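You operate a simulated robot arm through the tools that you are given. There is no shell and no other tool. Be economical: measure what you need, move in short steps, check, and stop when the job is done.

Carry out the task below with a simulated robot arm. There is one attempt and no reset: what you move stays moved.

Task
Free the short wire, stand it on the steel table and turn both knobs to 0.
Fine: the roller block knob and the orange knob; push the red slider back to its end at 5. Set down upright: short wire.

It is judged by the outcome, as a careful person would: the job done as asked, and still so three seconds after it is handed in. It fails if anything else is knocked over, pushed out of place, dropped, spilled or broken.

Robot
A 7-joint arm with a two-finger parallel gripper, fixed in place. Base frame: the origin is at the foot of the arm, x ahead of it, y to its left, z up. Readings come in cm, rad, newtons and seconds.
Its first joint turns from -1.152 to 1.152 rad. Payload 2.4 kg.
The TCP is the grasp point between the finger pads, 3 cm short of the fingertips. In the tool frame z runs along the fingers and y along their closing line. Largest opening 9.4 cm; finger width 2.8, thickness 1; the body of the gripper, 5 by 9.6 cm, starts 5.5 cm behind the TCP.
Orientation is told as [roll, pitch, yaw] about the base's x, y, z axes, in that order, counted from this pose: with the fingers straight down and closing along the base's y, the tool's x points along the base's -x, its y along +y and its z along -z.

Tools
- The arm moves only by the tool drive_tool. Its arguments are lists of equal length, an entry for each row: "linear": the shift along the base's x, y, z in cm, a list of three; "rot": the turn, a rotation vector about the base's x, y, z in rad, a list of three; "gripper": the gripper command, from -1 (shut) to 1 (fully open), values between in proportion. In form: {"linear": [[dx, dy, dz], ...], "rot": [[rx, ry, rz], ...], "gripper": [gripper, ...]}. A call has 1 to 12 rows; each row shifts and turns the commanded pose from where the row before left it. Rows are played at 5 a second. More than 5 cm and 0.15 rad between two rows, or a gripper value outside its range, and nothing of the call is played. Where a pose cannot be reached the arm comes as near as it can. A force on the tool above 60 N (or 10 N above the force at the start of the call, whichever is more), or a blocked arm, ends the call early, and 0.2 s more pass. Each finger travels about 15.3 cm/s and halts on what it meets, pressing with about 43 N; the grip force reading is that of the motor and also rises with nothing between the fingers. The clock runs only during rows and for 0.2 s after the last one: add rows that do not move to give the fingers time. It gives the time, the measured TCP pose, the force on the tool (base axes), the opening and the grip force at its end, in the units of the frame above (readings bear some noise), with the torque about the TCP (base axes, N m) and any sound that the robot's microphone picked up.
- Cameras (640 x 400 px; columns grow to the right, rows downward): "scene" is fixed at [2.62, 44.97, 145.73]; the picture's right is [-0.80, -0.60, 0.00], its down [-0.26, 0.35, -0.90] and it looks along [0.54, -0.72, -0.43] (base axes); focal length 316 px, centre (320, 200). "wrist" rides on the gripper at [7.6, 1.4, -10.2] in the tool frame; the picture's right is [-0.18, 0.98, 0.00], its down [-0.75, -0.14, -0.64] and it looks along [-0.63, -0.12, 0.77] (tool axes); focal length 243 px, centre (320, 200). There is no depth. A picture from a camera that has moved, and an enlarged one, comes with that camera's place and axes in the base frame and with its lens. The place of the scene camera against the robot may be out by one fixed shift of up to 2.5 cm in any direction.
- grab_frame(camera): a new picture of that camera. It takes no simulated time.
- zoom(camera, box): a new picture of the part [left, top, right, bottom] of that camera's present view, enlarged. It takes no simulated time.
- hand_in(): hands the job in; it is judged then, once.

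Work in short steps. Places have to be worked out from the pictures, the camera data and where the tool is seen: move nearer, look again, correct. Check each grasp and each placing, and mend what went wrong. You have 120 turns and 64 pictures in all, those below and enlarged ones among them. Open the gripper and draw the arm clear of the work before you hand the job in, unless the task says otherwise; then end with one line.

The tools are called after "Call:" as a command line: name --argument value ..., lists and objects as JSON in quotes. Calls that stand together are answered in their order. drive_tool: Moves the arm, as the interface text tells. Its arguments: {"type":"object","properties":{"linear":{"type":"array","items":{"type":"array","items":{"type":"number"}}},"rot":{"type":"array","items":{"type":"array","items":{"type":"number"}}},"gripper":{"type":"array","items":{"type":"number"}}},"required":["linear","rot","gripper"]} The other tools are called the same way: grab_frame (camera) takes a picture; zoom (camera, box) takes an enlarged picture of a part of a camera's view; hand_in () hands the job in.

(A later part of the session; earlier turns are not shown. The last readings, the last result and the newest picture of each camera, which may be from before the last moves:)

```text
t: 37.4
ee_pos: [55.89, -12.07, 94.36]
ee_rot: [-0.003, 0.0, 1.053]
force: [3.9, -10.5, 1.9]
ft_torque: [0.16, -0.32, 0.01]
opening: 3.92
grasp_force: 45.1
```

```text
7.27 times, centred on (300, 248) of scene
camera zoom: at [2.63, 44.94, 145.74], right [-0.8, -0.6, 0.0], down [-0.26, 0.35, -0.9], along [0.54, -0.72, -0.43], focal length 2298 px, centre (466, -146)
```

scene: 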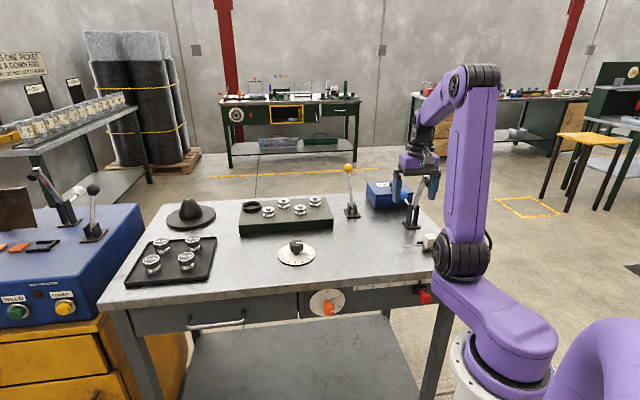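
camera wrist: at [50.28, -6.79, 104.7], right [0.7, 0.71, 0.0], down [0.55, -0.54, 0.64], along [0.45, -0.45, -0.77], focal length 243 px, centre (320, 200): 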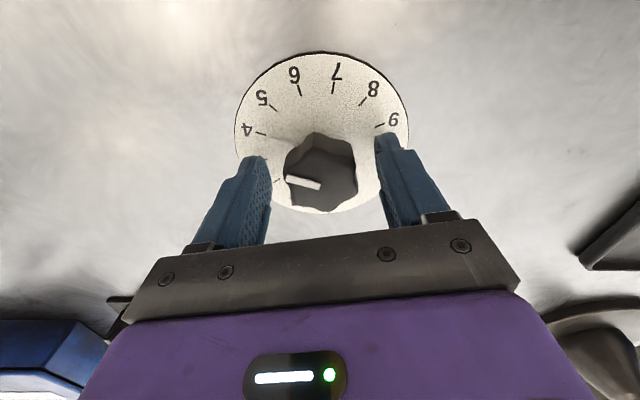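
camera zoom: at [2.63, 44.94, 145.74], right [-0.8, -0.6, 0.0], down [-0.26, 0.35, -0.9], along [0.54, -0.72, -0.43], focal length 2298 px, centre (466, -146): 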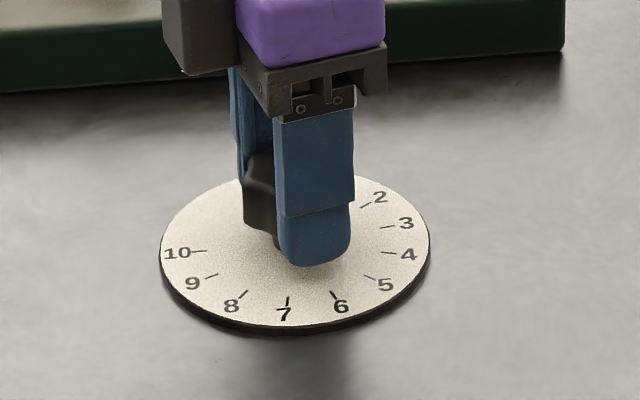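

The pointer is about a third of a division short of 0. I'll turn a further 0.17 rad, then release and inspect from above.

Call:
drive_tool --linear '[[0, 0, 0], [0, 0, 0], [0, 0, 0]]' --rot '[[0, 0, 0.09], [0, 0, 0.08], [0, 0, 0]]' --gripper '[-1, -1, -1]'

Call:
zoom --camera "wrist" --box '[230, 80, 330, 180]'

```text
t: 38.2
ee_pos: [55.74, -11.92, 94.31]
ee_rot: [0.0, 0.002, 1.223]
force: [-2.2, -9.2, 8.0]
ft_torque: [0.21, 0.12, 0.01]
opening: 3.9
grasp_force: 44.8
```

```text
4.00 times, centred on (280, 130) of wrist
camera zoom: at [51.87, -18.76, 104.72], right [-0.86, 0.51, 0.0], down [0.39, 0.66, 0.64], along [0.32, 0.55, -0.77], focal length 970 px, centre (480, 480)
```

zoom: 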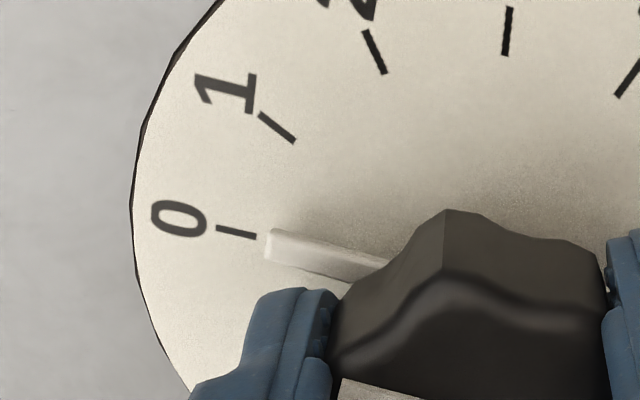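

The pointer looks close to 0, but parallax confuses the view. I'll release, rise and lean so the camera looks straight down on the dial.

Call:
drive_tool --linear '[[0, 0, 0], [0, 0, 0], [0, 0, 3], [0, 0, 4], [0, 0, 4], [0.8, 1, 1], [0.9, 1, 0], [0.9, 1, 0], [0, 0, 0]]' --rot '[[0, 0, 0], [0, 0, 0], [0, 0, 0], [0, 0, 0], [0, 0, 0], [-0.11, 0.04, 0], [-0.11, 0.04, 0], [-0.11, 0.04, 0], [0, 0, 0]]' --gripper '[0, 0.3, 0.3, 0.3, 0.3, 0.3, 0.3, 0.3, 0.3]'

Call:
grab_frame --camera "wrist"

```text
t: 40.2
ee_pos: [58.52, -8.87, 106.44]
ee_rot: [-0.002, 0.355, 1.221]
force: [0.3, 0.3, 0.4]
ft_torque: [-0.01, 0.01, 0.0]
opening: 6.1
grasp_force: 0.1
```

```text
22 pictures are left
camera wrist: at [55.86, -11.94, 118.81], right [-0.86, 0.5, -0.07], down [0.45, 0.83, 0.34], along [0.22, 0.26, -0.94], focal length 243 px, centre (320, 200)
```

wrist: 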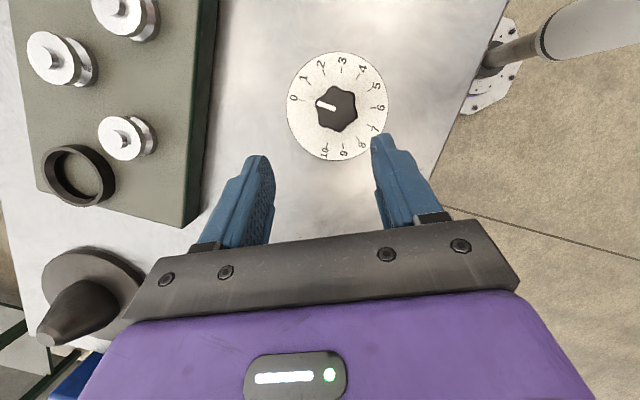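

Call:
zoom --camera "wrist" --box '[280, 50, 400, 165]'

```text
3.48 times, centred on (340, 108) of wrist
camera zoom: at [55.86, -11.94, 118.81], right [-0.86, 0.5, -0.07], down [0.45, 0.83, 0.34], along [0.22, 0.26, -0.94], focal length 844 px, centre (250, 522)
```

zoom: 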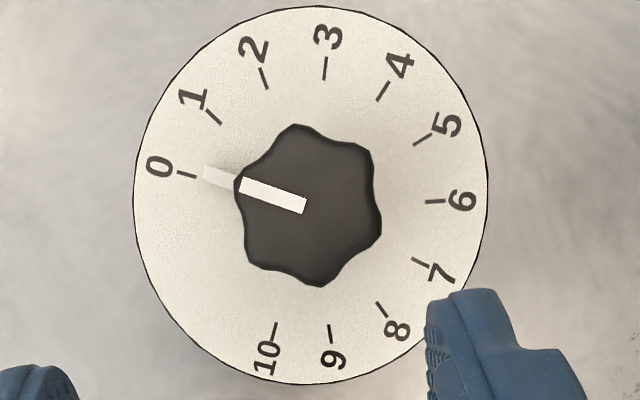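

The pointer is slightly past 0, toward 1. I'll zoom in to measure the remaining error.

Call:
zoom --camera "wrist" --box '[284, 80, 354, 130]'

```text
8.00 times, centred on (319, 105) of wrist
camera zoom: at [55.86, -11.94, 118.81], right [-0.86, 0.5, -0.07], down [0.45, 0.83, 0.34], along [0.22, 0.26, -0.94], focal length 1941 px, centre (328, 960)
```

zoom: 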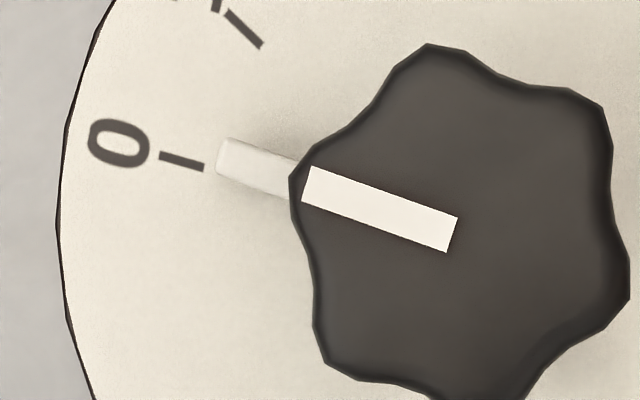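

The pointer reads about +0.15, roughly 4.5° off. I'll go back exactly, regrip and turn +0.078 rad.

Call:
drive_tool --linear '[[-0.9, -1, 0], [-0.9, -1, 0], [-0.8, -1, -1], [0, 0, -4], [0, 0, -4], [0, 0, -2], [0, 0, -1], [0, 0, 0], [0, 0, 0], [0, 0, 0]]' --rot '[[0.11, -0.04, 0], [0.11, -0.04, 0], [0.11, -0.04, 0], [0, 0, 0], [0, 0, 0], [0, 0, 0], [0, 0, 0], [0, 0, 0], [0, 0, 0], [0, 0, 0]]' --gripper '[0.3, 0.3, 0.3, 0.3, 0.3, 0.3, 0.3, 0, -1, -1]'

Call:
drive_tool --linear '[[0, 0, 0], [0, 0, 0], [0, 0, 0]]' --rot '[[0, 0, 0.04], [0, 0, 0.038], [0, 0, 0]]' --gripper '[-1, -1, -1]'

Call:
drive_tool --linear '[[0, 0, 0], [0, 0, 0], [0, 0, 3], [0, 0, 4], [0, 0, 4], [0.8, 1, 1], [0.9, 1, 0], [0.9, 1, 0], [0, 0, 0]]' --rot '[[0, 0, 0], [0, 0, 0], [0, 0, 0], [0, 0, 0], [0, 0, 0], [-0.11, 0.04, 0], [-0.11, 0.04, 0], [-0.11, 0.04, 0], [0, 0, 0]]' --gripper '[0, 0.3, 0.3, 0.3, 0.3, 0.3, 0.3, 0.3, 0.3]'

Call:
zoom --camera "wrist" --box '[284, 80, 354, 130]'

```text
t: 42.4
ee_pos: [55.86, -12.1, 94.4]
ee_rot: [-0.001, 0.003, 1.221]
force: [6.6, -2.1, -9.0]
ft_torque: [-0.11, -0.52, 0.02]
opening: 3.94
grasp_force: 45.2
```

```text
t: 43.2
ee_pos: [55.76, -11.94, 94.36]
ee_rot: [-0.003, 0.001, 1.298]
force: [3.8, -4.3, 2.5]
ft_torque: [0.11, -0.07, -0.82]
opening: 3.91
grasp_force: 44.9
```

```text
t: 45.2
ee_pos: [58.52, -8.88, 106.17]
ee_rot: [0.027, 0.355, 1.304]
force: [-0.7, 0.5, -0.8]
ft_torque: [-0.03, 0.02, 0.02]
opening: 6.13
grasp_force: 0.0
```

```text
8.00 times, centred on (319, 105) of wrist
camera zoom: at [56.33, -12.09, 118.64], right [-0.9, 0.43, -0.04], down [0.4, 0.85, 0.34], along [0.18, 0.29, -0.94], focal length 1941 px, centre (328, 960)
```

zoom: 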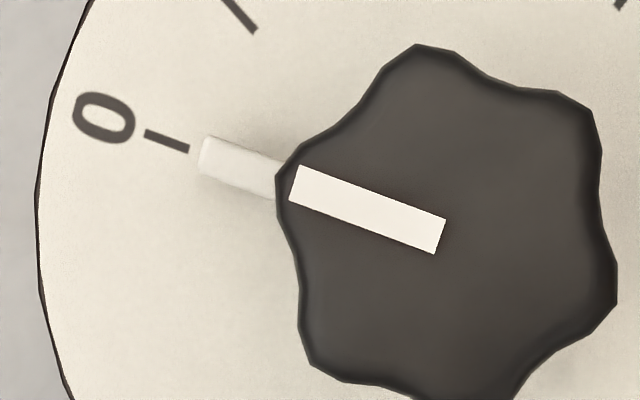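

The pointer is now aligned with 0, and the torque suggests its end stop. I'll move up and over to the table's front face, turning the tool to yaw -0.785 to view the orange knob.

Call:
drive_tool --linear '[[-1, 0, 0], [-1, 0, 0], [-1, 0, 0], [-2, 0.3, 0], [-2, 0.4, 0], [-2, 0.4, 0], [-2, 0.4, 0], [-2, 0.4, 0], [-2, 0.4, 0], [-2, 0.4, 0], [-2, 0.4, 0], [-2, 0.4, 0]]' --rot '[[0.11, -0.04, 0], [0.11, -0.04, 0], [0.11, -0.04, 0], [0, 0, -0.149], [0, 0, -0.149], [0, 0, -0.149], [0, 0, -0.149], [0, 0, -0.149], [0, 0, -0.149], [0, 0, -0.149], [0, 0, -0.149], [0, 0, -0.149]]' --gripper '[0.3, 0.3, 0.3, 0.3, 0.3, 0.3, 0.3, 0.3, 0.3, 0.3, 0.3, 0.3]'

Call:
drive_tool --linear '[[-0.7, 0.4, 0], [-0.7, 0.4, 0], [-0.6, 0.4, 0], [-0.6, 0, 0], [0, 0, 0], [0, 0, 0]]' --rot '[[0, 0, -0.149], [0, 0, -0.149], [0, 0, -0.149], [0, 0, -0.149], [0, 0, -0.149], [0, 0, 0]]' --gripper '[-1, -1, -1, -1, -1, -1]'

Call:
grab_frame --camera "wrist"

```text
t: 47.8
ee_pos: [37.28, -5.37, 106.43]
ee_rot: [0.0, 0.003, -0.045]
force: [-0.6, 0.3, -0.3]
ft_torque: [0.02, 0.0, 0.04]
opening: 6.1
grasp_force: 0.1
```

```text
t: 49.2
ee_pos: [34.82, -4.18, 106.26]
ee_rot: [0.0, 0.002, -0.789]
force: [-0.5, 0.2, -0.6]
ft_torque: [0.01, 0.02, 0.0]
opening: 0.0
grasp_force: 32.4
```

```text
18 pictures are left
camera wrist: at [30.36, 2.14, 116.78], right [0.83, 0.56, 0.0], down [0.43, -0.64, 0.64], along [0.36, -0.53, -0.77], focal length 243 px, centre (320, 200)
```

wrist: 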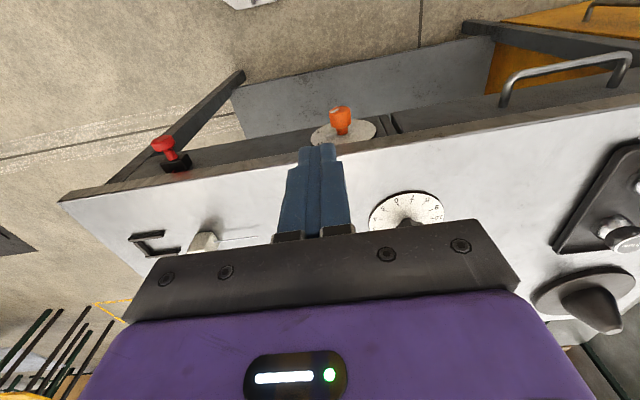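

From several views, the orange knob head is near (40.7,-7.7,80.5) and the red slider head near (20.5,-26.2,82). I'll move above the slider first, with a moderate opening.

Call:
drive_tool --linear '[[-2.5, -3.5, -1], [-2.5, -3.5, -1], [-2.5, -3.5, -1], [-2.5, -3.5, -1], [-2.5, -3.5, -1], [-2.6, -3.6, -1], [0, 0, -3], [0, 0, 0]]' --rot '[[0, 0, 0], [0, 0, 0], [0, 0, 0], [0, 0, 0], [0, 0, 0], [0, 0, 0], [0, 0, 0], [0, 0, 0]]' --gripper '[0.2, 0.2, 0.2, 0.2, 0.2, 0.2, 0.2, 0.2]'

Call:
grab_frame --camera "wrist"

```text
t: 51.0
ee_pos: [19.97, -25.34, 97.27]
ee_rot: [-0.001, 0.004, -0.789]
force: [0.0, 0.0, 0.2]
ft_torque: [-0.01, 0.0, -0.02]
opening: 5.64
grasp_force: 0.0
```

```text
17 pictures are left
camera wrist: at [15.52, -19.09, 107.56], right [0.83, 0.56, 0.0], down [0.43, -0.63, 0.64], along [0.36, -0.53, -0.77], focal length 243 px, centre (320, 200)
```

wrist: 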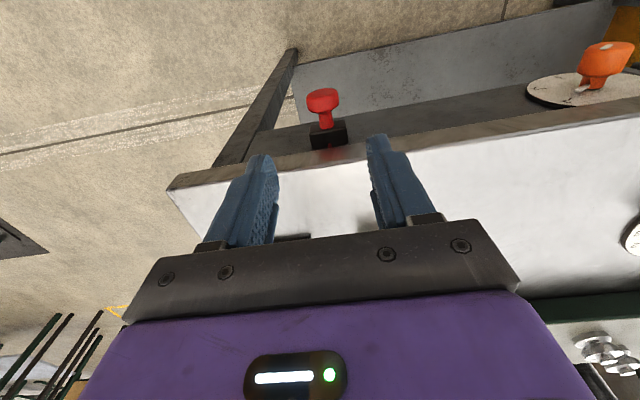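

The head is at about (20.1,-25.45,83.3), right below the TCP and 3 cm out from the table edge. I'll descend to straddle it.

Call:
drive_tool --linear '[[0.1, -0.1, -4], [0, 0, -4], [0, 0, -3], [0, 0, -2], [0, 0, 0]]' --rot '[[0, 0, 0], [0, 0, 0], [0, 0, 0], [0, 0, 0], [0, 0, 0]]' --gripper '[0.2, 0.2, 0.2, 0.2, 0.2]'

Call:
grab_frame --camera "wrist"

```text
t: 52.2
ee_pos: [20.12, -25.55, 84.12]
ee_rot: [-0.001, 0.002, -0.789]
force: [0.0, 0.2, -0.5]
ft_torque: [0.03, 0.0, -0.01]
opening: 5.64
grasp_force: 0.1
```

```text
16 pictures are left
camera wrist: at [15.68, -19.3, 94.58], right [0.83, 0.56, 0.0], down [0.43, -0.63, 0.64], along [0.36, -0.53, -0.77], focal length 243 px, centre (320, 200)
```

wrist: 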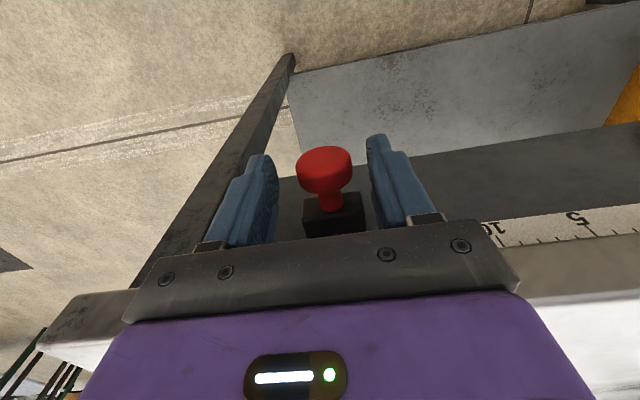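

The red head sits right between the pads, so I'll close on it.

Call:
drive_tool --linear '[[0, 0, 0], [0, 0, 0], [0, 0, 0], [0, 0, 0]]' --rot '[[0, 0, 0], [0, 0, 0], [0, 0, 0], [0, 0, 0]]' --gripper '[-0.1, -0.6, -1, -1]'

```text
t: 53.2
ee_pos: [20.26, -25.68, 84.27]
ee_rot: [0.0, 0.004, -0.788]
force: [-0.9, -0.7, -9.2]
ft_torque: [-0.08, -0.05, 0.07]
opening: 3.16
grasp_force: 44.6
```

Gripped at 3.16 cm. I'll slide it along +u in a short test move.

Call:
drive_tool --linear '[[0.71, 0.704, 0], [1.06, 1.06, 0], [1.06, 1.06, 0], [0, 0, 0]]' --rot '[[0, 0, 0], [0, 0, 0], [0, 0, 0], [0, 0, 0]]' --gripper '[-1, -1, -1, -1]'

```text
t: 54.2
ee_pos: [22.86, -22.83, 84.11]
ee_rot: [-0.002, 0.0, -0.785]
force: [8.9, -5.7, -0.2]
ft_torque: [0.44, 0.44, 0.06]
opening: 3.13
grasp_force: 45.3
```

The slider moves freely. There's a slight sideways force, so I'll adjust the direction a little and continue.

Call:
drive_tool --linear '[[1.12, 0.98, 0], [1.08, 1.04, 0], [1.08, 1.04, 0], [1.08, 1.04, 0], [1.08, 1.04, 0], [0, 0, 0]]' --rot '[[0, 0, 0], [0, 0, 0], [0, 0, 0], [0, 0, 0], [0, 0, 0], [0, 0, 0]]' --gripper '[-1, -1, -1, -1, -1, -1]'

Call:
zoom --camera "scene" --box '[300, 260, 440, 340]'

```text
t: 55.6
ee_pos: [28.15, -17.39, 84.25]
ee_rot: [0.001, 0.0, -0.786]
force: [2.0, 0.1, 32.8]
ft_torque: [-0.12, -0.15, 0.02]
opening: 3.16
grasp_force: 45.3
```

```text
4.57 times, centred on (370, 300) of scene
camera zoom: at [2.59, 45.0, 145.73], right [-0.8, -0.6, 0.0], down [-0.26, 0.35, -0.9], along [0.54, -0.72, -0.43], focal length 1444 px, centre (91, -257)
```

zoom: 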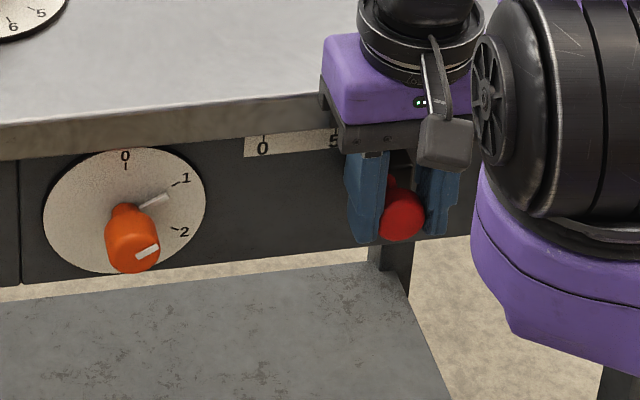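

It has travelled about 11.5 cm and reads about 8.5. I'll relieve the vertical load by 0.15 cm and continue to the end.

Call:
drive_tool --linear '[[0, 0, 0.15], [0.72, 0.7, 0], [0.72, 0.7, 0], [0.72, 0.7, 0], [0, 0, 0]]' --rot '[[0, 0, 0], [0, 0, 0], [0, 0, 0], [0, 0, 0], [0, 0, 0]]' --gripper '[-1, -1, -1, -1, -1]'

```text
t: 56.8
ee_pos: [30.06, -15.6, 84.39]
ee_rot: [0.001, 0.007, -0.797]
force: [-32.1, -34.1, -30.8]
ft_torque: [-0.28, 0.62, -0.11]
opening: 3.14
grasp_force: 44.5
```

A strong opposing force suggests the end stop. I'll check the scale.

Call:
zoom --camera "scene" --box '[320, 265, 400, 325]'

Call:
drive_tool --linear '[[-0.2, -0.2, 0], [0, 0, 0], [0, 0, 0]]' --rot '[[0, 0, 0], [0, 0, 0], [0, 0, 0]]' --gripper '[-0.1, 0.2, 0.2]'

```text
6.67 times, centred on (360, 295) of scene
camera zoom: at [2.58, 44.87, 145.77], right [-0.8, -0.6, 0.0], down [-0.26, 0.35, -0.9], along [0.54, -0.72, -0.43], focal length 2107 px, centre (53, -433)
```

zoom: 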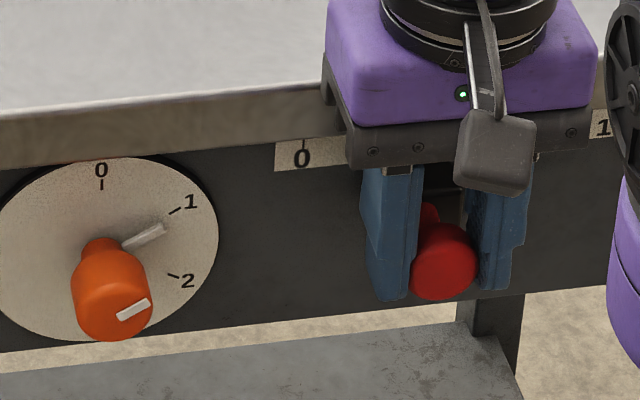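

```text
t: 57.6
ee_pos: [30.09, -15.49, 84.34]
ee_rot: [0.002, 0.005, -0.787]
force: [0.5, -0.8, 0.8]
ft_torque: [0.0, 0.03, -0.02]
opening: 5.64
grasp_force: 0.0
```

Released. I'll rise and look at the scale and the orange knob.

Call:
drive_tool --linear '[[0, 0, 3], [0, 0, 4], [0, 0, 4], [0, 0, 4], [0, 0, 0]]' --rot '[[0, 0, 0], [0, 0, 0], [0, 0, 0], [0, 0, 0], [0, 0, 0]]' --gripper '[0.2, 0.2, 0.2, 0.2, 0.2]'

Call:
zoom --camera "scene" --box '[300, 265, 400, 335]'

```text
t: 58.8
ee_pos: [29.93, -15.76, 99.34]
ee_rot: [0.0, 0.004, -0.788]
force: [-0.2, 0.1, 0.0]
ft_torque: [0.01, 0.01, 0.01]
opening: 5.67
grasp_force: 0.1
```

```text
5.71 times, centred on (350, 300) of scene
camera zoom: at [2.62, 44.97, 145.73], right [-0.8, -0.6, 0.0], down [-0.26, 0.35, -0.9], along [0.54, -0.72, -0.43], focal length 1806 px, centre (149, -371)
```

zoom: 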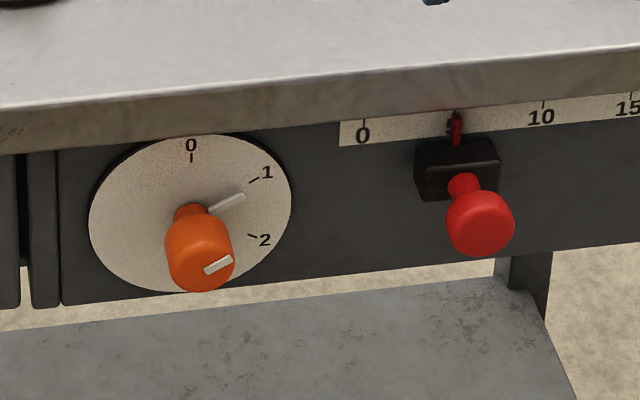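

The slider sits at 5 against its end. The orange pointer reads about 1.1, so it needs about 65° counter-clockwise seen from the front. I'll tilt the hand outward and lean it toward -u, then line up above the knob.

Call:
drive_tool --linear '[[0.79, 1.265, -0.39], [0.79, 1.265, -0.39], [0.79, 1.265, -0.39], [0.79, 1.265, -0.39], [0.79, 1.265, -0.39], [0.79, 1.265, -0.39], [0, 0, 0]]' --rot '[[-0.106, -0.106, 0], [-0.106, -0.106, 0], [0.0885, -0.0885, 0], [0.0885, -0.0885, 0], [0.0885, -0.0885, 0], [0.0885, -0.0885, 0], [0, 0, 0]]' --gripper '[0.3, 0.3, 0.3, 0.3, 0.3, 0.3, 0.3]'

Call:
grab_frame --camera "wrist"

```text
t: 60.4
ee_pos: [34.46, -8.61, 97.22]
ee_rot: [0.47, -0.256, -0.914]
force: [-0.7, -0.1, -0.3]
ft_torque: [0.02, 0.02, 0.0]
opening: 6.1
grasp_force: 0.0
out of reach, approached as far as the arm can: row 3
```

```text
12 pictures are left
camera wrist: at [25.66, -2.88, 104.93], right [0.73, 0.48, 0.48], down [0.04, -0.73, 0.68], along [0.68, -0.49, -0.55], focal length 243 px, centre (320, 200)
```

wrist: 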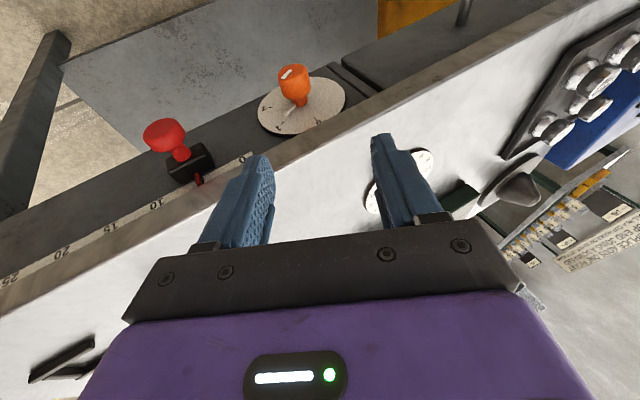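

The knob centre is confirmed at about (40.5,-7.6,81.3). I'll lower to the pre-grasp point outside the table edge.

Call:
drive_tool --linear '[[0, 0.2, -2.5], [0, 0.1, -2.5], [0, 0, -2.4], [0, 0, 0]]' --rot '[[0, 0, 0], [0, 0, 0], [0, 0, 0], [0, 0, 0]]' --gripper '[0.3, 0.3, 0.3, 0.3]'

```text
t: 61.4
ee_pos: [34.49, -8.14, 89.91]
ee_rot: [0.467, -0.256, -0.913]
force: [-0.3, 0.1, 0.4]
ft_torque: [-0.01, -0.03, 0.01]
opening: 6.1
grasp_force: 0.0
```

Now I'll advance along the tool axis to straddle the knob head.

Call:
drive_tool --linear '[[1.125, 0.235, -1.74], [1.125, 0.235, -1.74], [1.125, 0.235, -1.74], [1.125, 0.235, -1.74], [0, 0, 0]]' --rot '[[0, 0, 0], [0, 0, 0], [0, 0, 0], [0, 0, 0], [0, 0, 0]]' --gripper '[0.3, 0.3, 0.3, 0.3, 0.3]'

Call:
grab_frame --camera "wrist"

```text
t: 62.6
ee_pos: [38.72, -6.87, 82.62]
ee_rot: [0.467, -0.253, -0.913]
force: [-16.6, 10.6, 8.0]
ft_torque: [-1.02, -1.17, -0.59]
opening: 6.12
grasp_force: 0.0
```

```text
11 pictures are left
camera wrist: at [29.97, -1.31, 90.4], right [0.74, 0.48, 0.47], down [0.04, -0.73, 0.68], along [0.68, -0.48, -0.56], focal length 243 px, centre (320, 200)
```

wrist: 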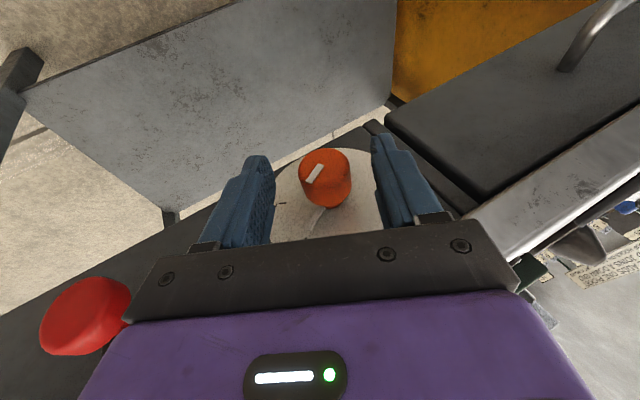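

The hand body is touching the table lip: torque puts the contact about 6.7 cm above the TCP. I'll back off 0.6 cm and tilt it 0.22 rad further outward.

Call:
drive_tool --linear '[[-0.42, 0.42, 0], [0, 0, 0], [0, 0, 0], [0, 0, 0]]' --rot '[[0, 0, 0], [-0.078, -0.078, 0], [-0.078, -0.078, 0], [0, 0, 0]]' --gripper '[0.3, 0.3, 0.3, 0.3]'

```text
t: 63.6
ee_pos: [38.47, -6.69, 82.82]
ee_rot: [0.5, -0.478, -0.928]
force: [0.8, 0.6, -0.1]
ft_torque: [-0.04, 0.0, 0.02]
opening: 6.13
grasp_force: 0.1
```

Free again, and the knob axis lies 1.9 cm along the fingers. I'll advance 0.3 cm and close.

Call:
drive_tool --linear '[[0.21, -0.21, 0], [0, 0, 0], [0, 0, 0], [0, 0, 0], [0, 0, 0]]' --rot '[[0, 0, 0], [0, 0, 0], [0, 0, 0], [0, 0, 0], [0, 0, 0]]' --gripper '[0.3, 0, -0.3, -1, -1]'

Call:
grab_frame --camera "wrist"

```text
t: 64.8
ee_pos: [38.62, -6.82, 82.83]
ee_rot: [0.499, -0.475, -0.928]
force: [1.5, 0.4, 0.0]
ft_torque: [0.22, 0.15, -0.68]
opening: 3.25
grasp_force: 45.1
```

```text
10 pictures are left
camera wrist: at [28.87, -0.26, 88.04], right [0.66, 0.56, 0.5], down [-0.08, -0.61, 0.79], along [0.75, -0.56, -0.36], focal length 243 px, centre (320, 200)
```

wrist: 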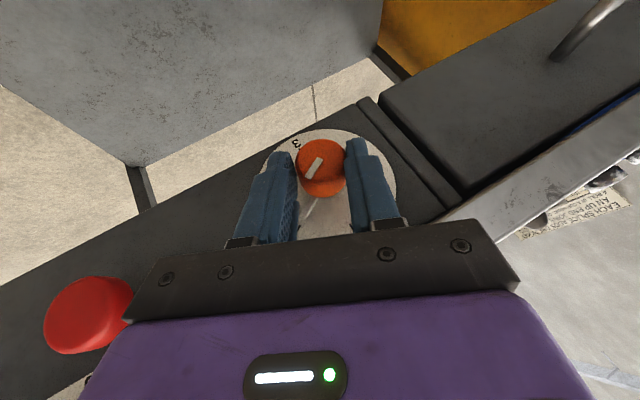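

Gripped at 3.25 cm. I'll rotate about the knob's axis in steps of 0.14 rad, starting with four.

Call:
drive_tool --linear '[[0.151, 0.151, 0.098], [0.16, 0.16, 0.065], [0.165, 0.165, 0.033], [0.166, 0.166, 0], [0, 0, 0]]' --rot '[[-0.099, 0.099, 0], [-0.099, 0.099, 0], [-0.099, 0.099, 0], [-0.099, 0.099, 0], [0, 0, 0]]' --gripper '[-1, -1, -1, -1, -1]'

Call:
zoom --camera "scene" --box '[290, 260, 390, 330]'

```text
t: 65.5
ee_pos: [38.95, -6.77, 83.08]
ee_rot: [0.204, -0.481, -0.731]
force: [3.3, 6.2, -2.3]
ft_torque: [-0.01, -0.25, -0.6]
opening: 3.3
grasp_force: 44.3
out of reach, approached as far as the arm can: row 2, 3
stopped in row 3: the force on the tool passed its limit (the readings are from after the stop); the commanded pose is now the measured one
```

```text
5.71 times, centred on (340, 295) of scene
camera zoom: at [2.63, 44.99, 145.73], right [-0.8, -0.6, 0.0], down [-0.26, 0.35, -0.9], along [0.54, -0.72, -0.43], focal length 1806 px, centre (206, -343)
```

zoom: 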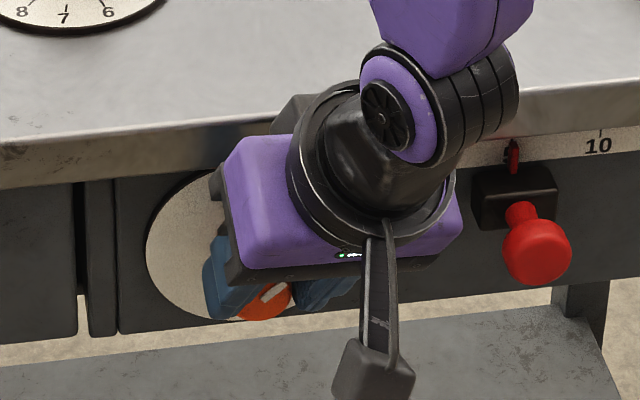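

Partway through, the arm hit a reach limit after turning about 0.24 rad. I'll try continuing in finer steps from here.

Call:
drive_tool --linear '[[0.057, 0.057, 0.02], [0.058, 0.058, 0.018], [0, 0, 0]]' --rot '[[-0.035, 0.035, 0], [-0.035, 0.035, 0], [0, 0, 0]]' --gripper '[-1, -1, -1]'

```text
t: 66.0
ee_pos: [39.1, -6.75, 83.36]
ee_rot: [0.161, -0.464, -0.667]
force: [5.5, 7.1, -4.2]
ft_torque: [0.04, -0.25, -0.58]
opening: 3.31
grasp_force: 44.8
out of reach, approached as far as the arm can: row 1, 2
stopped in row 2: the force on the tool passed its limit (the readings are from after the stop); the commanded pose is now the measured one
```

The arm cannot continue in this posture. I'll release, back out along the fingers and test other orientations in free space.

Call:
drive_tool --linear '[[0, 0, 0], [0, 0, 0], [-0.9, 0.3, 1.74], [-0.9, 0.3, 1.74], [-0.9, 0.3, 1.74], [0, 0, 0]]' --rot '[[0, 0, 0], [0, 0, 0], [0, 0, 0], [0, 0, 0], [0, 0, 0], [0, 0, 0]]' --gripper '[0, 0.3, 0.3, 0.3, 0.3, 0.3]'

Call:
zoom --camera "scene" --box '[290, 260, 390, 330]'

```text
t: 67.4
ee_pos: [36.37, -6.07, 88.49]
ee_rot: [0.158, -0.464, -0.669]
force: [-0.6, 0.3, 0.4]
ft_torque: [0.01, 0.02, 0.03]
opening: 6.12
grasp_force: 0.1
```

```text
5.71 times, centred on (340, 295) of scene
camera zoom: at [2.62, 44.97, 145.73], right [-0.8, -0.6, 0.0], down [-0.26, 0.35, -0.9], along [0.54, -0.72, -0.43], focal length 1806 px, centre (206, -343)
```

zoom: 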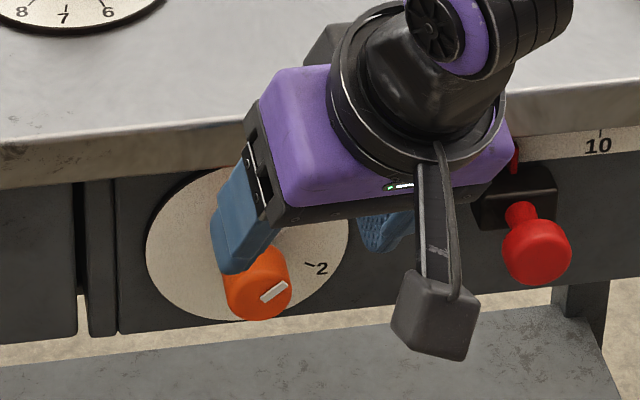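

The knob turned only a little. With the fingers clear, I'll test in free space whether the arm can reach the tilted pose with no sideways lean.

Call:
drive_tool --linear '[[-1, 1, 2], [-1, 1, 2], [0, 0, 0], [0, 0, 0], [0, 0, 0]]' --rot '[[0, 0, 0], [0, 0, 0], [-0.067, 0.067, 0], [-0.067, 0.067, 0], [0, 0, 0]]' --gripper '[0.3, 0.3, 0.3, 0.3, 0.3]'

```text
t: 68.6
ee_pos: [33.73, -4.4, 93.12]
ee_rot: [0.097, -0.39, -0.618]
force: [-0.5, 0.5, 0.5]
ft_torque: [-0.02, 0.0, -0.01]
opening: 6.1
grasp_force: 0.1
out of reach, approached as far as the arm can: row 3, 4
```

The outward tilt is what limits the arm. A vertical tool just outside the lip can still grip the knob's outer end, so I'll straighten the tool and then test leaning within the face plane.

Call:
drive_tool --linear '[[0, 0, 1], [0, 0, 1], [0, 0, 1], [0, 0, 0]]' --rot '[[0.048, 0.124, 0], [0.048, 0.124, 0], [0.048, 0.124, 0], [0, 0, 0]]' --gripper '[0.3, 0.3, 0.3, 0.3]'

```text
t: 69.6
ee_pos: [31.62, -6.83, 94.63]
ee_rot: [-0.057, -0.091, -0.572]
force: [-0.5, -0.7, -0.3]
ft_torque: [0.01, -0.01, 0.0]
opening: 6.12
grasp_force: 0.0
out of reach, approached as far as the arm can: row 1, 2, 3
```

The arm seems stuck in a poor local posture. I'll move up and out, to the earlier good pose, to unwind it.

Call:
drive_tool --linear '[[0, 0, 3], [0.5, 0.3, 3], [1, 0.5, 3], [1, 0.5, 2], [1, 0.3, 0], [0, 0, 0]]' --rot '[[0, 0, 0], [0, 0, 0], [0.03, 0.04, 0], [0.03, 0.04, 0], [0, 0, 0], [0, 0, 0]]' --gripper '[0.3, 0.3, 0.3, 0.3, 0.3, 0.3]'

```text
t: 71.0
ee_pos: [34.87, -5.16, 97.92]
ee_rot: [-0.082, -0.094, -0.572]
force: [-0.5, 0.3, -0.2]
ft_torque: [-0.02, -0.01, 0.03]
opening: 6.1
grasp_force: 0.0
out of reach, approached as far as the arm can: row 1, 2, 3, 4
```

Call:
drive_tool --linear '[[2.5, 0, 0], [2.5, 0, 0.5], [2.5, 0, 1], [2.5, 0, 1], [0, 0, 2], [0, 0, 2], [0, 0, 0]]' --rot '[[0, 0, 0], [0, 0, 0], [0, 0, 0], [0, 0, 0], [0, 0, 0], [0, 0, 0], [0, 0, 0]]' --gripper '[0.3, 0.3, 0.3, 0.3, 0.3, 0.3, 0.3]'

Call:
grab_frame --camera "scene"

```text
t: 72.6
ee_pos: [37.82, -5.27, 97.87]
ee_rot: [-0.088, -0.1, -0.569]
force: [-0.8, 0.3, 0.3]
ft_torque: [0.01, 0.02, -0.01]
opening: 6.09
grasp_force: 0.1
out of reach, approached as far as the arm can: row 2, 3, 4, 5, 6
```

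```text
7 pictures are left
```

scene: 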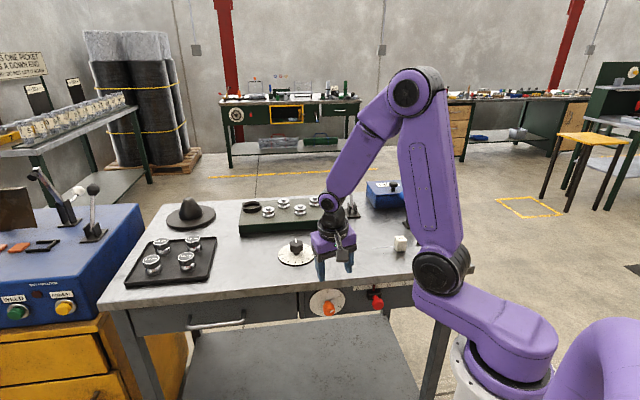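

I'll probe which directions are free by moving back toward the slider area, where the arm was comfortable.

Call:
drive_tool --linear '[[-1.5, -2, 0], [-1.5, -2, 0], [-1.5, -2, 0], [-1.5, -2, 0], [0, 0, 1], [0, 0, 1], [0, 0, 0]]' --rot '[[0, 0, 0], [0, 0, 0], [0, 0, 0], [0, 0, 0], [0, 0, 0], [0, 0, 0], [0, 0, 0]]' --gripper '[0.3, 0.3, 0.3, 0.3, 0.3, 0.3, 0.3]'

```text
t: 74.2
ee_pos: [31.84, -13.31, 99.05]
ee_rot: [-0.091, -0.102, -0.57]
force: [0.6, 0.6, -0.2]
ft_torque: [-0.02, -0.03, 0.0]
opening: 6.1
grasp_force: 0.0
out of reach, approached as far as the arm can: row 6
```

Call:
drive_tool --linear '[[0, 0, -0.5], [0, 0, -0.5], [0, 0, 0]]' --rot '[[0.066, 0.018, 0], [0.066, 0.018, 0], [0, 0, 0]]' --gripper '[0.3, 0.3, 0.3]'

Call:
drive_tool --linear '[[0, 0, 0], [0, 0, 0], [0, 0, 1], [0, 0, 1], [0, 0, 1], [0, 0, 0]]' --rot '[[0, 0, -0.1], [0, 0, -0.1], [0, 0, 0], [0, 0, 0], [0, 0, 0], [0, 0, 0]]' --gripper '[0.3, 0.3, 0.3, 0.3, 0.3, 0.3]'

```text
t: 75.0
ee_pos: [32.99, -14.0, 97.61]
ee_rot: [-0.094, -0.08, -0.566]
force: [-0.2, 0.3, 0.4]
ft_torque: [-0.03, -0.04, 0.0]
opening: 6.09
grasp_force: 0.0
out of reach, approached as far as the arm can: row 1, 2
```

```text
t: 76.4
ee_pos: [33.07, -13.97, 98.44]
ee_rot: [-0.099, -0.085, -0.765]
force: [0.0, -0.1, -0.1]
ft_torque: [0.02, -0.04, -0.03]
opening: 6.11
grasp_force: 0.0
out of reach, approached as far as the arm can: row 4, 5
```

Yaw is free, but straightening and extending are blocked, which looks like a wrist joint on its limit. I'll tilt a little in the opposite sense and see whether upward motion frees.

Call:
drive_tool --linear '[[0, 0, 0], [0, 0, 0], [0, 0, 0], [0, 0, 1.5], [0, 0, 1.5], [0, 0, 1.5], [0, 0, 0]]' --rot '[[-0.1, 0, 0], [-0.1, 0, 0], [-0.1, 0, 0], [0, 0, 0], [0, 0, 0], [0, 0, 0], [0, 0, 0]]' --gripper '[0.3, 0.3, 0.3, 0.3, 0.3, 0.3, 0.3]'

```text
t: 78.0
ee_pos: [33.05, -14.07, 102.85]
ee_rot: [-0.319, -0.284, -0.724]
force: [0.0, 0.3, 0.2]
ft_torque: [0.0, 0.02, 0.01]
opening: 6.13
grasp_force: 0.0
```

That freed it, so my theory holds. I'll rise further, then swing the tool tilt around through the inward side to get back onto the good wrist branch.

Call:
drive_tool --linear '[[0, 0, 2], [0, 0, 2], [0, 0, 2], [0, 0, 2], [0, 0, 0], [0, 0, 0], [0, 0, 0], [0, 0, 0], [0, 0, 0]]' --rot '[[0, 0, 0], [0, 0, 0], [0, 0, 0], [0, 0, 0], [0, 0.1, 0], [0, 0.1, 0], [0, 0.1, 0], [0, 0.1, 0], [0, 0, 0]]' --gripper '[0.3, 0.3, 0.3, 0.3, 0.3, 0.3, 0.3, 0.3, 0.3]'

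Call:
drive_tool --linear '[[0, 0, 0], [0, 0, 0], [0, 0, 0], [0, 0, 0], [0, 0, 0], [0, 0, 0], [0, 0, 0], [0, 0, 0], [0, 0, 0]]' --rot '[[0.1, 0, 0], [0.1, 0, 0], [0.1, 0, 0], [0.1, 0, 0], [0, -0.1, 0], [0, -0.1, 0], [0, -0.1, 0], [0, -0.1, 0], [0, 0, 0]]' --gripper '[0.3, 0.3, 0.3, 0.3, 0.3, 0.3, 0.3, 0.3, 0.3]'

```text
t: 80.0
ee_pos: [33.16, -14.06, 110.9]
ee_rot: [-0.578, 0.023, -0.69]
force: [-0.2, -0.5, -0.2]
ft_torque: [0.03, -0.01, 0.02]
opening: 6.1
grasp_force: 0.2
```

```text
t: 82.0
ee_pos: [30.95, -15.19, 104.68]
ee_rot: [-0.192, -0.08, -0.618]
force: [0.1, 0.1, -0.2]
ft_torque: [0.01, 0.04, -0.01]
opening: 6.09
grasp_force: 0.0
out of reach, approached as far as the arm can: row 4, 5, 6, 7, 8
```

The elbow posture has drifted. I'll tilt back to the free side, climb to the starting height where the forearm flattens out, and straighten there.

Call:
drive_tool --linear '[[0, 0, 0], [0, 0, 0], [0, 0, 3], [0, 0, 3], [0, 0, 4], [0, -0.5, 4], [0, -0.5, 4], [0, -0.5, 4], [0, -0.5, 3], [0, 0, 0]]' --rot '[[-0.12, 0, 0], [-0.12, 0, 0], [0, 0, 0], [0, 0, 0], [0, 0, 0], [0, 0, 0], [0, 0, 0], [0, 0, 0], [0, 0, 0], [0, 0, 0]]' --gripper '[0.3, 0.3, 0.3, 0.3, 0.3, 0.3, 0.3, 0.3, 0.3, 0.3]'

```text
t: 84.2
ee_pos: [30.81, -16.97, 129.47]
ee_rot: [-0.357, -0.211, -0.593]
force: [-0.5, 0.0, 0.2]
ft_torque: [-0.02, -0.02, 0.03]
opening: 6.13
grasp_force: 0.0
```

Call:
drive_tool --linear '[[0, 0, 0], [0, 0, 0], [0, 0, 0], [0, 0, 0], [0, 0, 0]]' --rot '[[0.103, -0.008, 0], [0.103, -0.008, 0], [0.103, -0.008, 0], [0.103, -0.008, 0], [0, 0, 0]]' --gripper '[0.3, 0.3, 0.3, 0.3, 0.3]'

```text
t: 85.4
ee_pos: [30.7, -17.04, 130.46]
ee_rot: [-0.261, -0.118, -0.613]
force: [1.3, -0.2, 0.1]
ft_torque: [0.01, 0.0, -0.01]
opening: 6.1
grasp_force: 0.0
out of reach, approached as far as the arm can: row 2, 3, 4
```

I need to see the arm posture itself.

Call:
grab_frame --camera "scene"

```text
6 pictures are left
```

scene: 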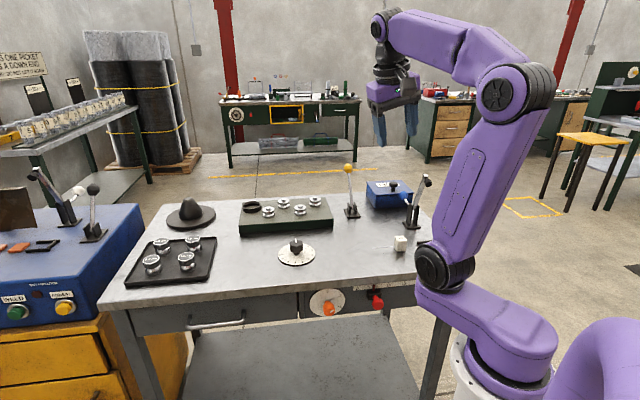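

Compared with the start, the first link has swung toward +x (same TCP, different posture). I'll move the TCP far toward -y to make the first joint swing back, then try straightening there.

Call:
drive_tool --linear '[[0, -3.5, -1], [0, -3.5, -1], [0, -3.5, -1], [0, -3.5, -1], [0, -3.5, -1], [0, -3.5, -1], [0.5, -3, 0], [0.5, -3, 0], [0, 0, 0]]' --rot '[[0, 0, 0], [0, 0, 0], [0, 0, 0], [0, 0, 0], [0, 0, 0], [0, 0, 0], [0, 0, 0], [0, 0, 0], [0, 0, 0]]' --gripper '[0.3, 0.3, 0.3, 0.3, 0.3, 0.3, 0.3, 0.3, 0.3]'

Call:
drive_tool --linear '[[0, 0, 0], [0, 0, 0], [0, 0, 0], [0, 0, 0]]' --rot '[[0.1, 0, 0], [0.1, 0, 0], [0.05, 0.05, 0], [0, 0, 0]]' --gripper '[0.3, 0.3, 0.3, 0.3]'

```text
t: 87.4
ee_pos: [35.59, -36.02, 121.24]
ee_rot: [-0.269, -0.119, -0.617]
force: [0.2, -0.3, 0.3]
ft_torque: [0.03, 0.01, -0.01]
opening: 6.1
grasp_force: 0.1
out of reach, approached as far as the arm can: row 5, 6, 7, 8
```

```text
t: 88.4
ee_pos: [36.1, -35.2, 120.65]
ee_rot: [-0.278, -0.027, -0.619]
force: [0.2, 0.1, 0.2]
ft_torque: [0.0, 0.04, -0.01]
opening: 6.09
grasp_force: 0.0
out of reach, approached as far as the arm can: row 1, 2, 3
```

The pattern fits a forearm-roll limit: the straight pose sits just across a boundary. I'll go back near the edge and swing the tool axis around the forearm the other way, through +x then +y.

Call:
drive_tool --linear '[[-0.2, 4, -2], [-0.2, 4, -2], [-0.2, 4, -2], [-0.2, 4, -2], [-0.2, 4, -2], [0, 0, 0], [0, 0, 0], [0, 0, 0], [0, 0, 0], [0, 0, 0], [0, 0, 0]]' --rot '[[0, 0, 0], [0, 0, 0], [0, 0, 0], [0, 0, 0], [0, 0, 0], [-0.02, -0.125, 0], [-0.02, -0.125, 0], [-0.02, -0.125, 0], [-0.02, -0.125, 0], [-0.02, -0.125, 0], [0, 0, 0]]' --gripper '[0.3, 0.3, 0.3, 0.3, 0.3, 0.3, 0.3, 0.3, 0.3, 0.3, 0.3]'

Call:
drive_tool --linear '[[0, 0, 0], [0, 0, 0], [0, 0, 0], [0, 0, 0], [0, 0, 0], [0, 0, 0], [0, 0, 0]]' --rot '[[0.1, -0.08, 0], [0.1, -0.08, 0], [0.1, -0.08, 0], [0.1, -0.08, 0], [0.12, 0, 0], [0.12, 0, 0], [0, 0, 0]]' --gripper '[0.3, 0.3, 0.3, 0.3, 0.3, 0.3, 0.3]'

```text
t: 90.8
ee_pos: [35.04, -15.2, 110.69]
ee_rot: [0.062, -0.584, -0.718]
force: [-0.3, 0.5, -0.2]
ft_torque: [-0.03, -0.02, 0.03]
opening: 6.1
grasp_force: 0.0
```

```text
t: 92.4
ee_pos: [37.83, -8.64, 111.31]
ee_rot: [0.761, -0.38, -1.089]
force: [-0.4, -0.7, -0.1]
ft_torque: [0.0, 0.0, 0.02]
opening: 6.09
grasp_force: 0.0
out of reach, approached as far as the arm can: row 3, 4, 5, 6
```

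The wrist is now too close to the base. I'll do the same swing further out over the table, at a safe height.

Call:
drive_tool --linear '[[3, -0.5, 0], [3, -0.5, 0], [3, -0.5, 0], [3, -0.5, 0], [0, 0, 0], [0, 0, 0], [0, 0, 0], [0, 0, 0], [0, 0, 0]]' --rot '[[0, 0, 0], [0, 0, 0], [0, 0, 0], [0, 0, 0], [0.12, 0, 0], [0.12, 0, 0], [0.12, 0, 0], [0.12, 0, 0], [0, 0, 0]]' --gripper '[0.3, 0.3, 0.3, 0.3, 0.3, 0.3, 0.3, 0.3, 0.3]'

```text
t: 94.4
ee_pos: [48.81, -10.32, 111.44]
ee_rot: [1.001, 0.155, -1.083]
force: [-0.1, 0.2, -1.5]
ft_torque: [0.01, 0.01, 0.02]
opening: 6.12
grasp_force: 0.1
out of reach, approached as far as the arm can: row 1
```

Free now. I'll swing the axis round to +y, then straighten from that side.

Call:
drive_tool --linear '[[0, 0, 0], [0, 0, 0], [0, 0, 0], [0, 0, 0], [0, 0, 0], [0, 0, 0], [0, 0, 0]]' --rot '[[0, 0, 0.13], [0, 0, 0.13], [0, 0, 0.13], [0, 0, 0.13], [0, 0, 0.13], [0, 0, 0.13], [0, 0, 0]]' --gripper '[0.3, 0.3, 0.3, 0.3, 0.3, 0.3, 0.3]'

Call:
drive_tool --linear '[[0, 0, 0], [0, 0, 0], [0, 0, 0], [0, 0, 0], [0, 0, 0]]' --rot '[[-0.138, 0.025, 0], [-0.138, 0.025, 0], [-0.138, 0.025, 0], [-0.138, 0.025, 0], [0, 0, 0]]' --gripper '[0.3, 0.3, 0.3, 0.3, 0.3]'

```text
t: 96.0
ee_pos: [48.9, -10.46, 111.23]
ee_rot: [0.999, 0.153, -0.301]
force: [0.1, -0.4, -0.3]
ft_torque: [0.01, 0.0, -0.02]
opening: 6.08
grasp_force: 0.1
```

```text
t: 97.2
ee_pos: [48.93, -10.52, 111.29]
ee_rot: [0.441, 0.063, -0.365]
force: [-0.1, 1.3, 0.1]
ft_torque: [0.0, 0.0, 0.01]
opening: 6.09
grasp_force: 0.1
```

No limits now. I'll finish straightening.

Call:
drive_tool --linear '[[0, 0, 0], [0, 0, 0], [0, 0, 0], [0, 0, 0]]' --rot '[[-0.144, 0.034, 0], [-0.144, 0.034, 0], [-0.144, 0.034, 0], [0, 0, 0]]' --gripper '[0.3, 0.3, 0.3, 0.3]'

```text
t: 98.2
ee_pos: [48.59, -10.36, 111.29]
ee_rot: [0.001, 0.0, -0.38]
force: [-0.2, -0.3, -0.3]
ft_torque: [-0.04, -0.03, -0.02]
opening: 6.11
grasp_force: 0.1
```

The tool is vertical again on a good branch. The earlier contact fits the grey box on the hand's inner side hitting the tabletop, so flipping the hand 180° would put that box outside. I'll test that yaw in free space.

Call:
drive_tool --linear '[[0, 0, 0], [0, 0, 0], [0, 0, 0], [0, 0, 0], [0, 0, 0], [0, 0, 0], [0, 0, 0], [0, 0, 0], [0, 0, 0], [0, 0, 0], [0, 0, 0], [0, 0, 0]]' --rot '[[0, 0, 0.145], [0, 0, 0.145], [0, 0, 0.145], [0, 0, 0.145], [0, 0, 0.145], [0, 0, 0.145], [0, 0, 0.145], [0, 0, 0.145], [0, 0, 0.145], [0, 0, 0.145], [0, 0, 0.145], [0, 0, 0.145]]' --gripper '[0.3, 0.3, 0.3, 0.3, 0.3, 0.3, 0.3, 0.3, 0.3, 0.3, 0.3, 0.3]'

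Call:
drive_tool --linear '[[-1, 0.5, 0], [-1, 0.5, 0], [-1, 0.5, 0], [-1, 0.5, 0], [-1, 0.5, 0], [-1, 0.5, 0], [-1, 0.5, 0], [0, 0, 0]]' --rot '[[0, 0, 0.143], [0, 0, 0.143], [0, 0, 0.143], [0, 0, 0.143], [0, 0, 0.143], [0, 0, 0.143], [0, 0, 0.143], [0, 0, 0]]' --gripper '[0.3, 0.3, 0.3, 0.3, 0.3, 0.3, 0.3, 0.3]'

```text
t: 100.8
ee_pos: [48.95, -10.44, 111.42]
ee_rot: [0.005, 0.001, 1.364]
force: [-0.3, 0.7, 0.6]
ft_torque: [0.04, -0.01, 0.01]
opening: 6.12
grasp_force: 0.0
```

```text
t: 102.6
ee_pos: [41.72, -6.95, 111.12]
ee_rot: [0.003, 0.0, 2.365]
force: [-0.7, 0.2, 1.1]
ft_torque: [0.0, -0.01, 0.0]
opening: 6.09
grasp_force: 0.0
```

The flipped yaw is reachable. I'll move over the knob, outside the lip, and test both lean directions.

Call:
drive_tool --linear '[[-1.2, 0.3, -4], [-1.2, 0.3, -4], [0, 0, -3], [0, 0, 0], [0, 0, 0], [0, 0, 0], [0, 0, 0], [0, 0, 0]]' --rot '[[0, 0, 0], [0, 0, 0], [0, 0, 0], [-0.1, 0.1, 0], [-0.1, 0.1, 0], [-0.1, 0.1, 0], [-0.1, 0.1, 0], [0, 0, 0]]' --gripper '[0.3, 0.3, 0.3, 0.3, 0.3, 0.3, 0.3, 0.3]'

Call:
drive_tool --linear '[[0, 0, 0], [0, 0, 0], [0, 0, 0], [0, 0, 0], [0, 0, 0], [0, 0, 0], [0, 0, 0], [0, 0, 0]]' --rot '[[0.1, -0.1, 0], [0.1, -0.1, 0], [0.1, -0.1, 0], [0.1, -0.1, 0], [0.1, -0.1, 0], [0.1, -0.1, 0], [0.1, -0.1, 0], [0, 0, 0]]' --gripper '[0.3, 0.3, 0.3, 0.3, 0.3, 0.3, 0.3, 0.3]'

```text
t: 104.4
ee_pos: [39.31, -6.37, 100.39]
ee_rot: [0.572, -0.002, 2.361]
force: [0.9, 0.0, 0.3]
ft_torque: [0.01, 0.01, -0.01]
opening: 6.08
grasp_force: 0.1
```

```text
t: 106.2
ee_pos: [39.5, -6.08, 100.97]
ee_rot: [-0.415, 0.003, 2.359]
force: [-0.2, -0.4, 0.8]
ft_torque: [0.0, 0.0, 0.01]
opening: 6.11
grasp_force: 0.0
out of reach, approached as far as the arm can: row 7
```

The positive lean works fully, while the negative lean is limited near -0.3. I'll set the lean to -0.1 and descend over the knob head, staying outside the lip.

Call:
drive_tool --linear '[[0, 0, 0], [0, 0, 0], [0, 0, 0], [-0.8, -0.6, -1.5], [-0.84, -0.69, -1.5], [0, 0, 0]]' --rot '[[-0.0742, 0.0742, 0], [-0.0742, 0.0742, 0], [-0.0742, 0.0742, 0], [0, 0, 0], [0, 0, 0], [0, 0, 0]]' --gripper '[0.3, 0.3, 0.3, 0.3, 0.3, 0.3]'

```text
t: 107.6
ee_pos: [37.75, -7.32, 97.73]
ee_rot: [-0.107, 0.003, 2.36]
force: [0.4, 0.0, -0.7]
ft_torque: [0.0, 0.01, 0.02]
opening: 6.13
grasp_force: 0.0
```

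Call:
drive_tool --linear '[[0.238, 0.202, -2.9], [0.238, 0.202, -2.9], [0.238, 0.202, -2.9], [0.238, 0.202, -2.9], [0.238, 0.202, -2.9], [0, 0, 0]]' --rot '[[0, 0, 0], [0, 0, 0], [0, 0, 0], [0, 0, 0], [0, 0, 0], [0, 0, 0]]' --gripper '[0.3, 0.3, 0.3, 0.3, 0.3, 0.3]'

Call:
zoom --camera "scene" --box '[290, 260, 390, 330]'

```text
t: 109.0
ee_pos: [39.03, -6.65, 83.33]
ee_rot: [-0.106, 0.001, 2.36]
force: [0.0, 1.0, 0.8]
ft_torque: [-0.01, 0.02, -0.02]
opening: 6.1
grasp_force: 0.0
```

```text
5.71 times, centred on (340, 295) of scene
camera zoom: at [2.62, 44.97, 145.73], right [-0.8, -0.6, 0.0], down [-0.26, 0.35, -0.9], along [0.54, -0.72, -0.43], focal length 1806 px, centre (206, -343)
```

zoom: 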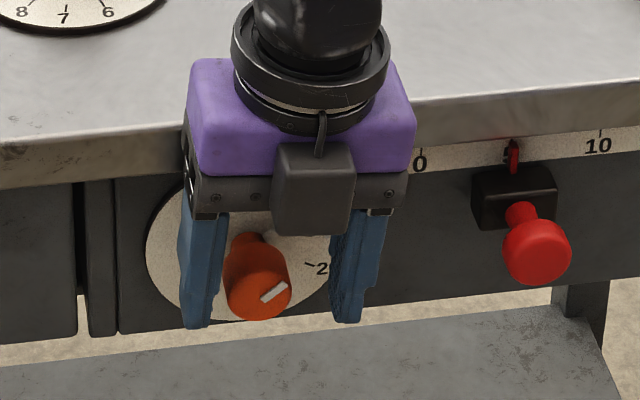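

The fingers straddle the knob, which sits about 0.6 cm toward +u of centre. I'll shift and close.

Call:
drive_tool --linear '[[0.4, 0.4, 0], [0, 0, 0], [0, 0, 0], [0, 0, 0], [0, 0, 0]]' --rot '[[0, 0, 0], [0, 0, 0], [0, 0, 0], [0, 0, 0], [0, 0, 0]]' --gripper '[0.3, 0, -0.3, -1, -1]'

```text
t: 110.2
ee_pos: [39.3, -6.31, 83.43]
ee_rot: [-0.103, -0.005, 2.357]
force: [-14.2, -24.4, -1.4]
ft_torque: [-0.5, 0.54, -0.35]
opening: 3.06
grasp_force: 45.5
```

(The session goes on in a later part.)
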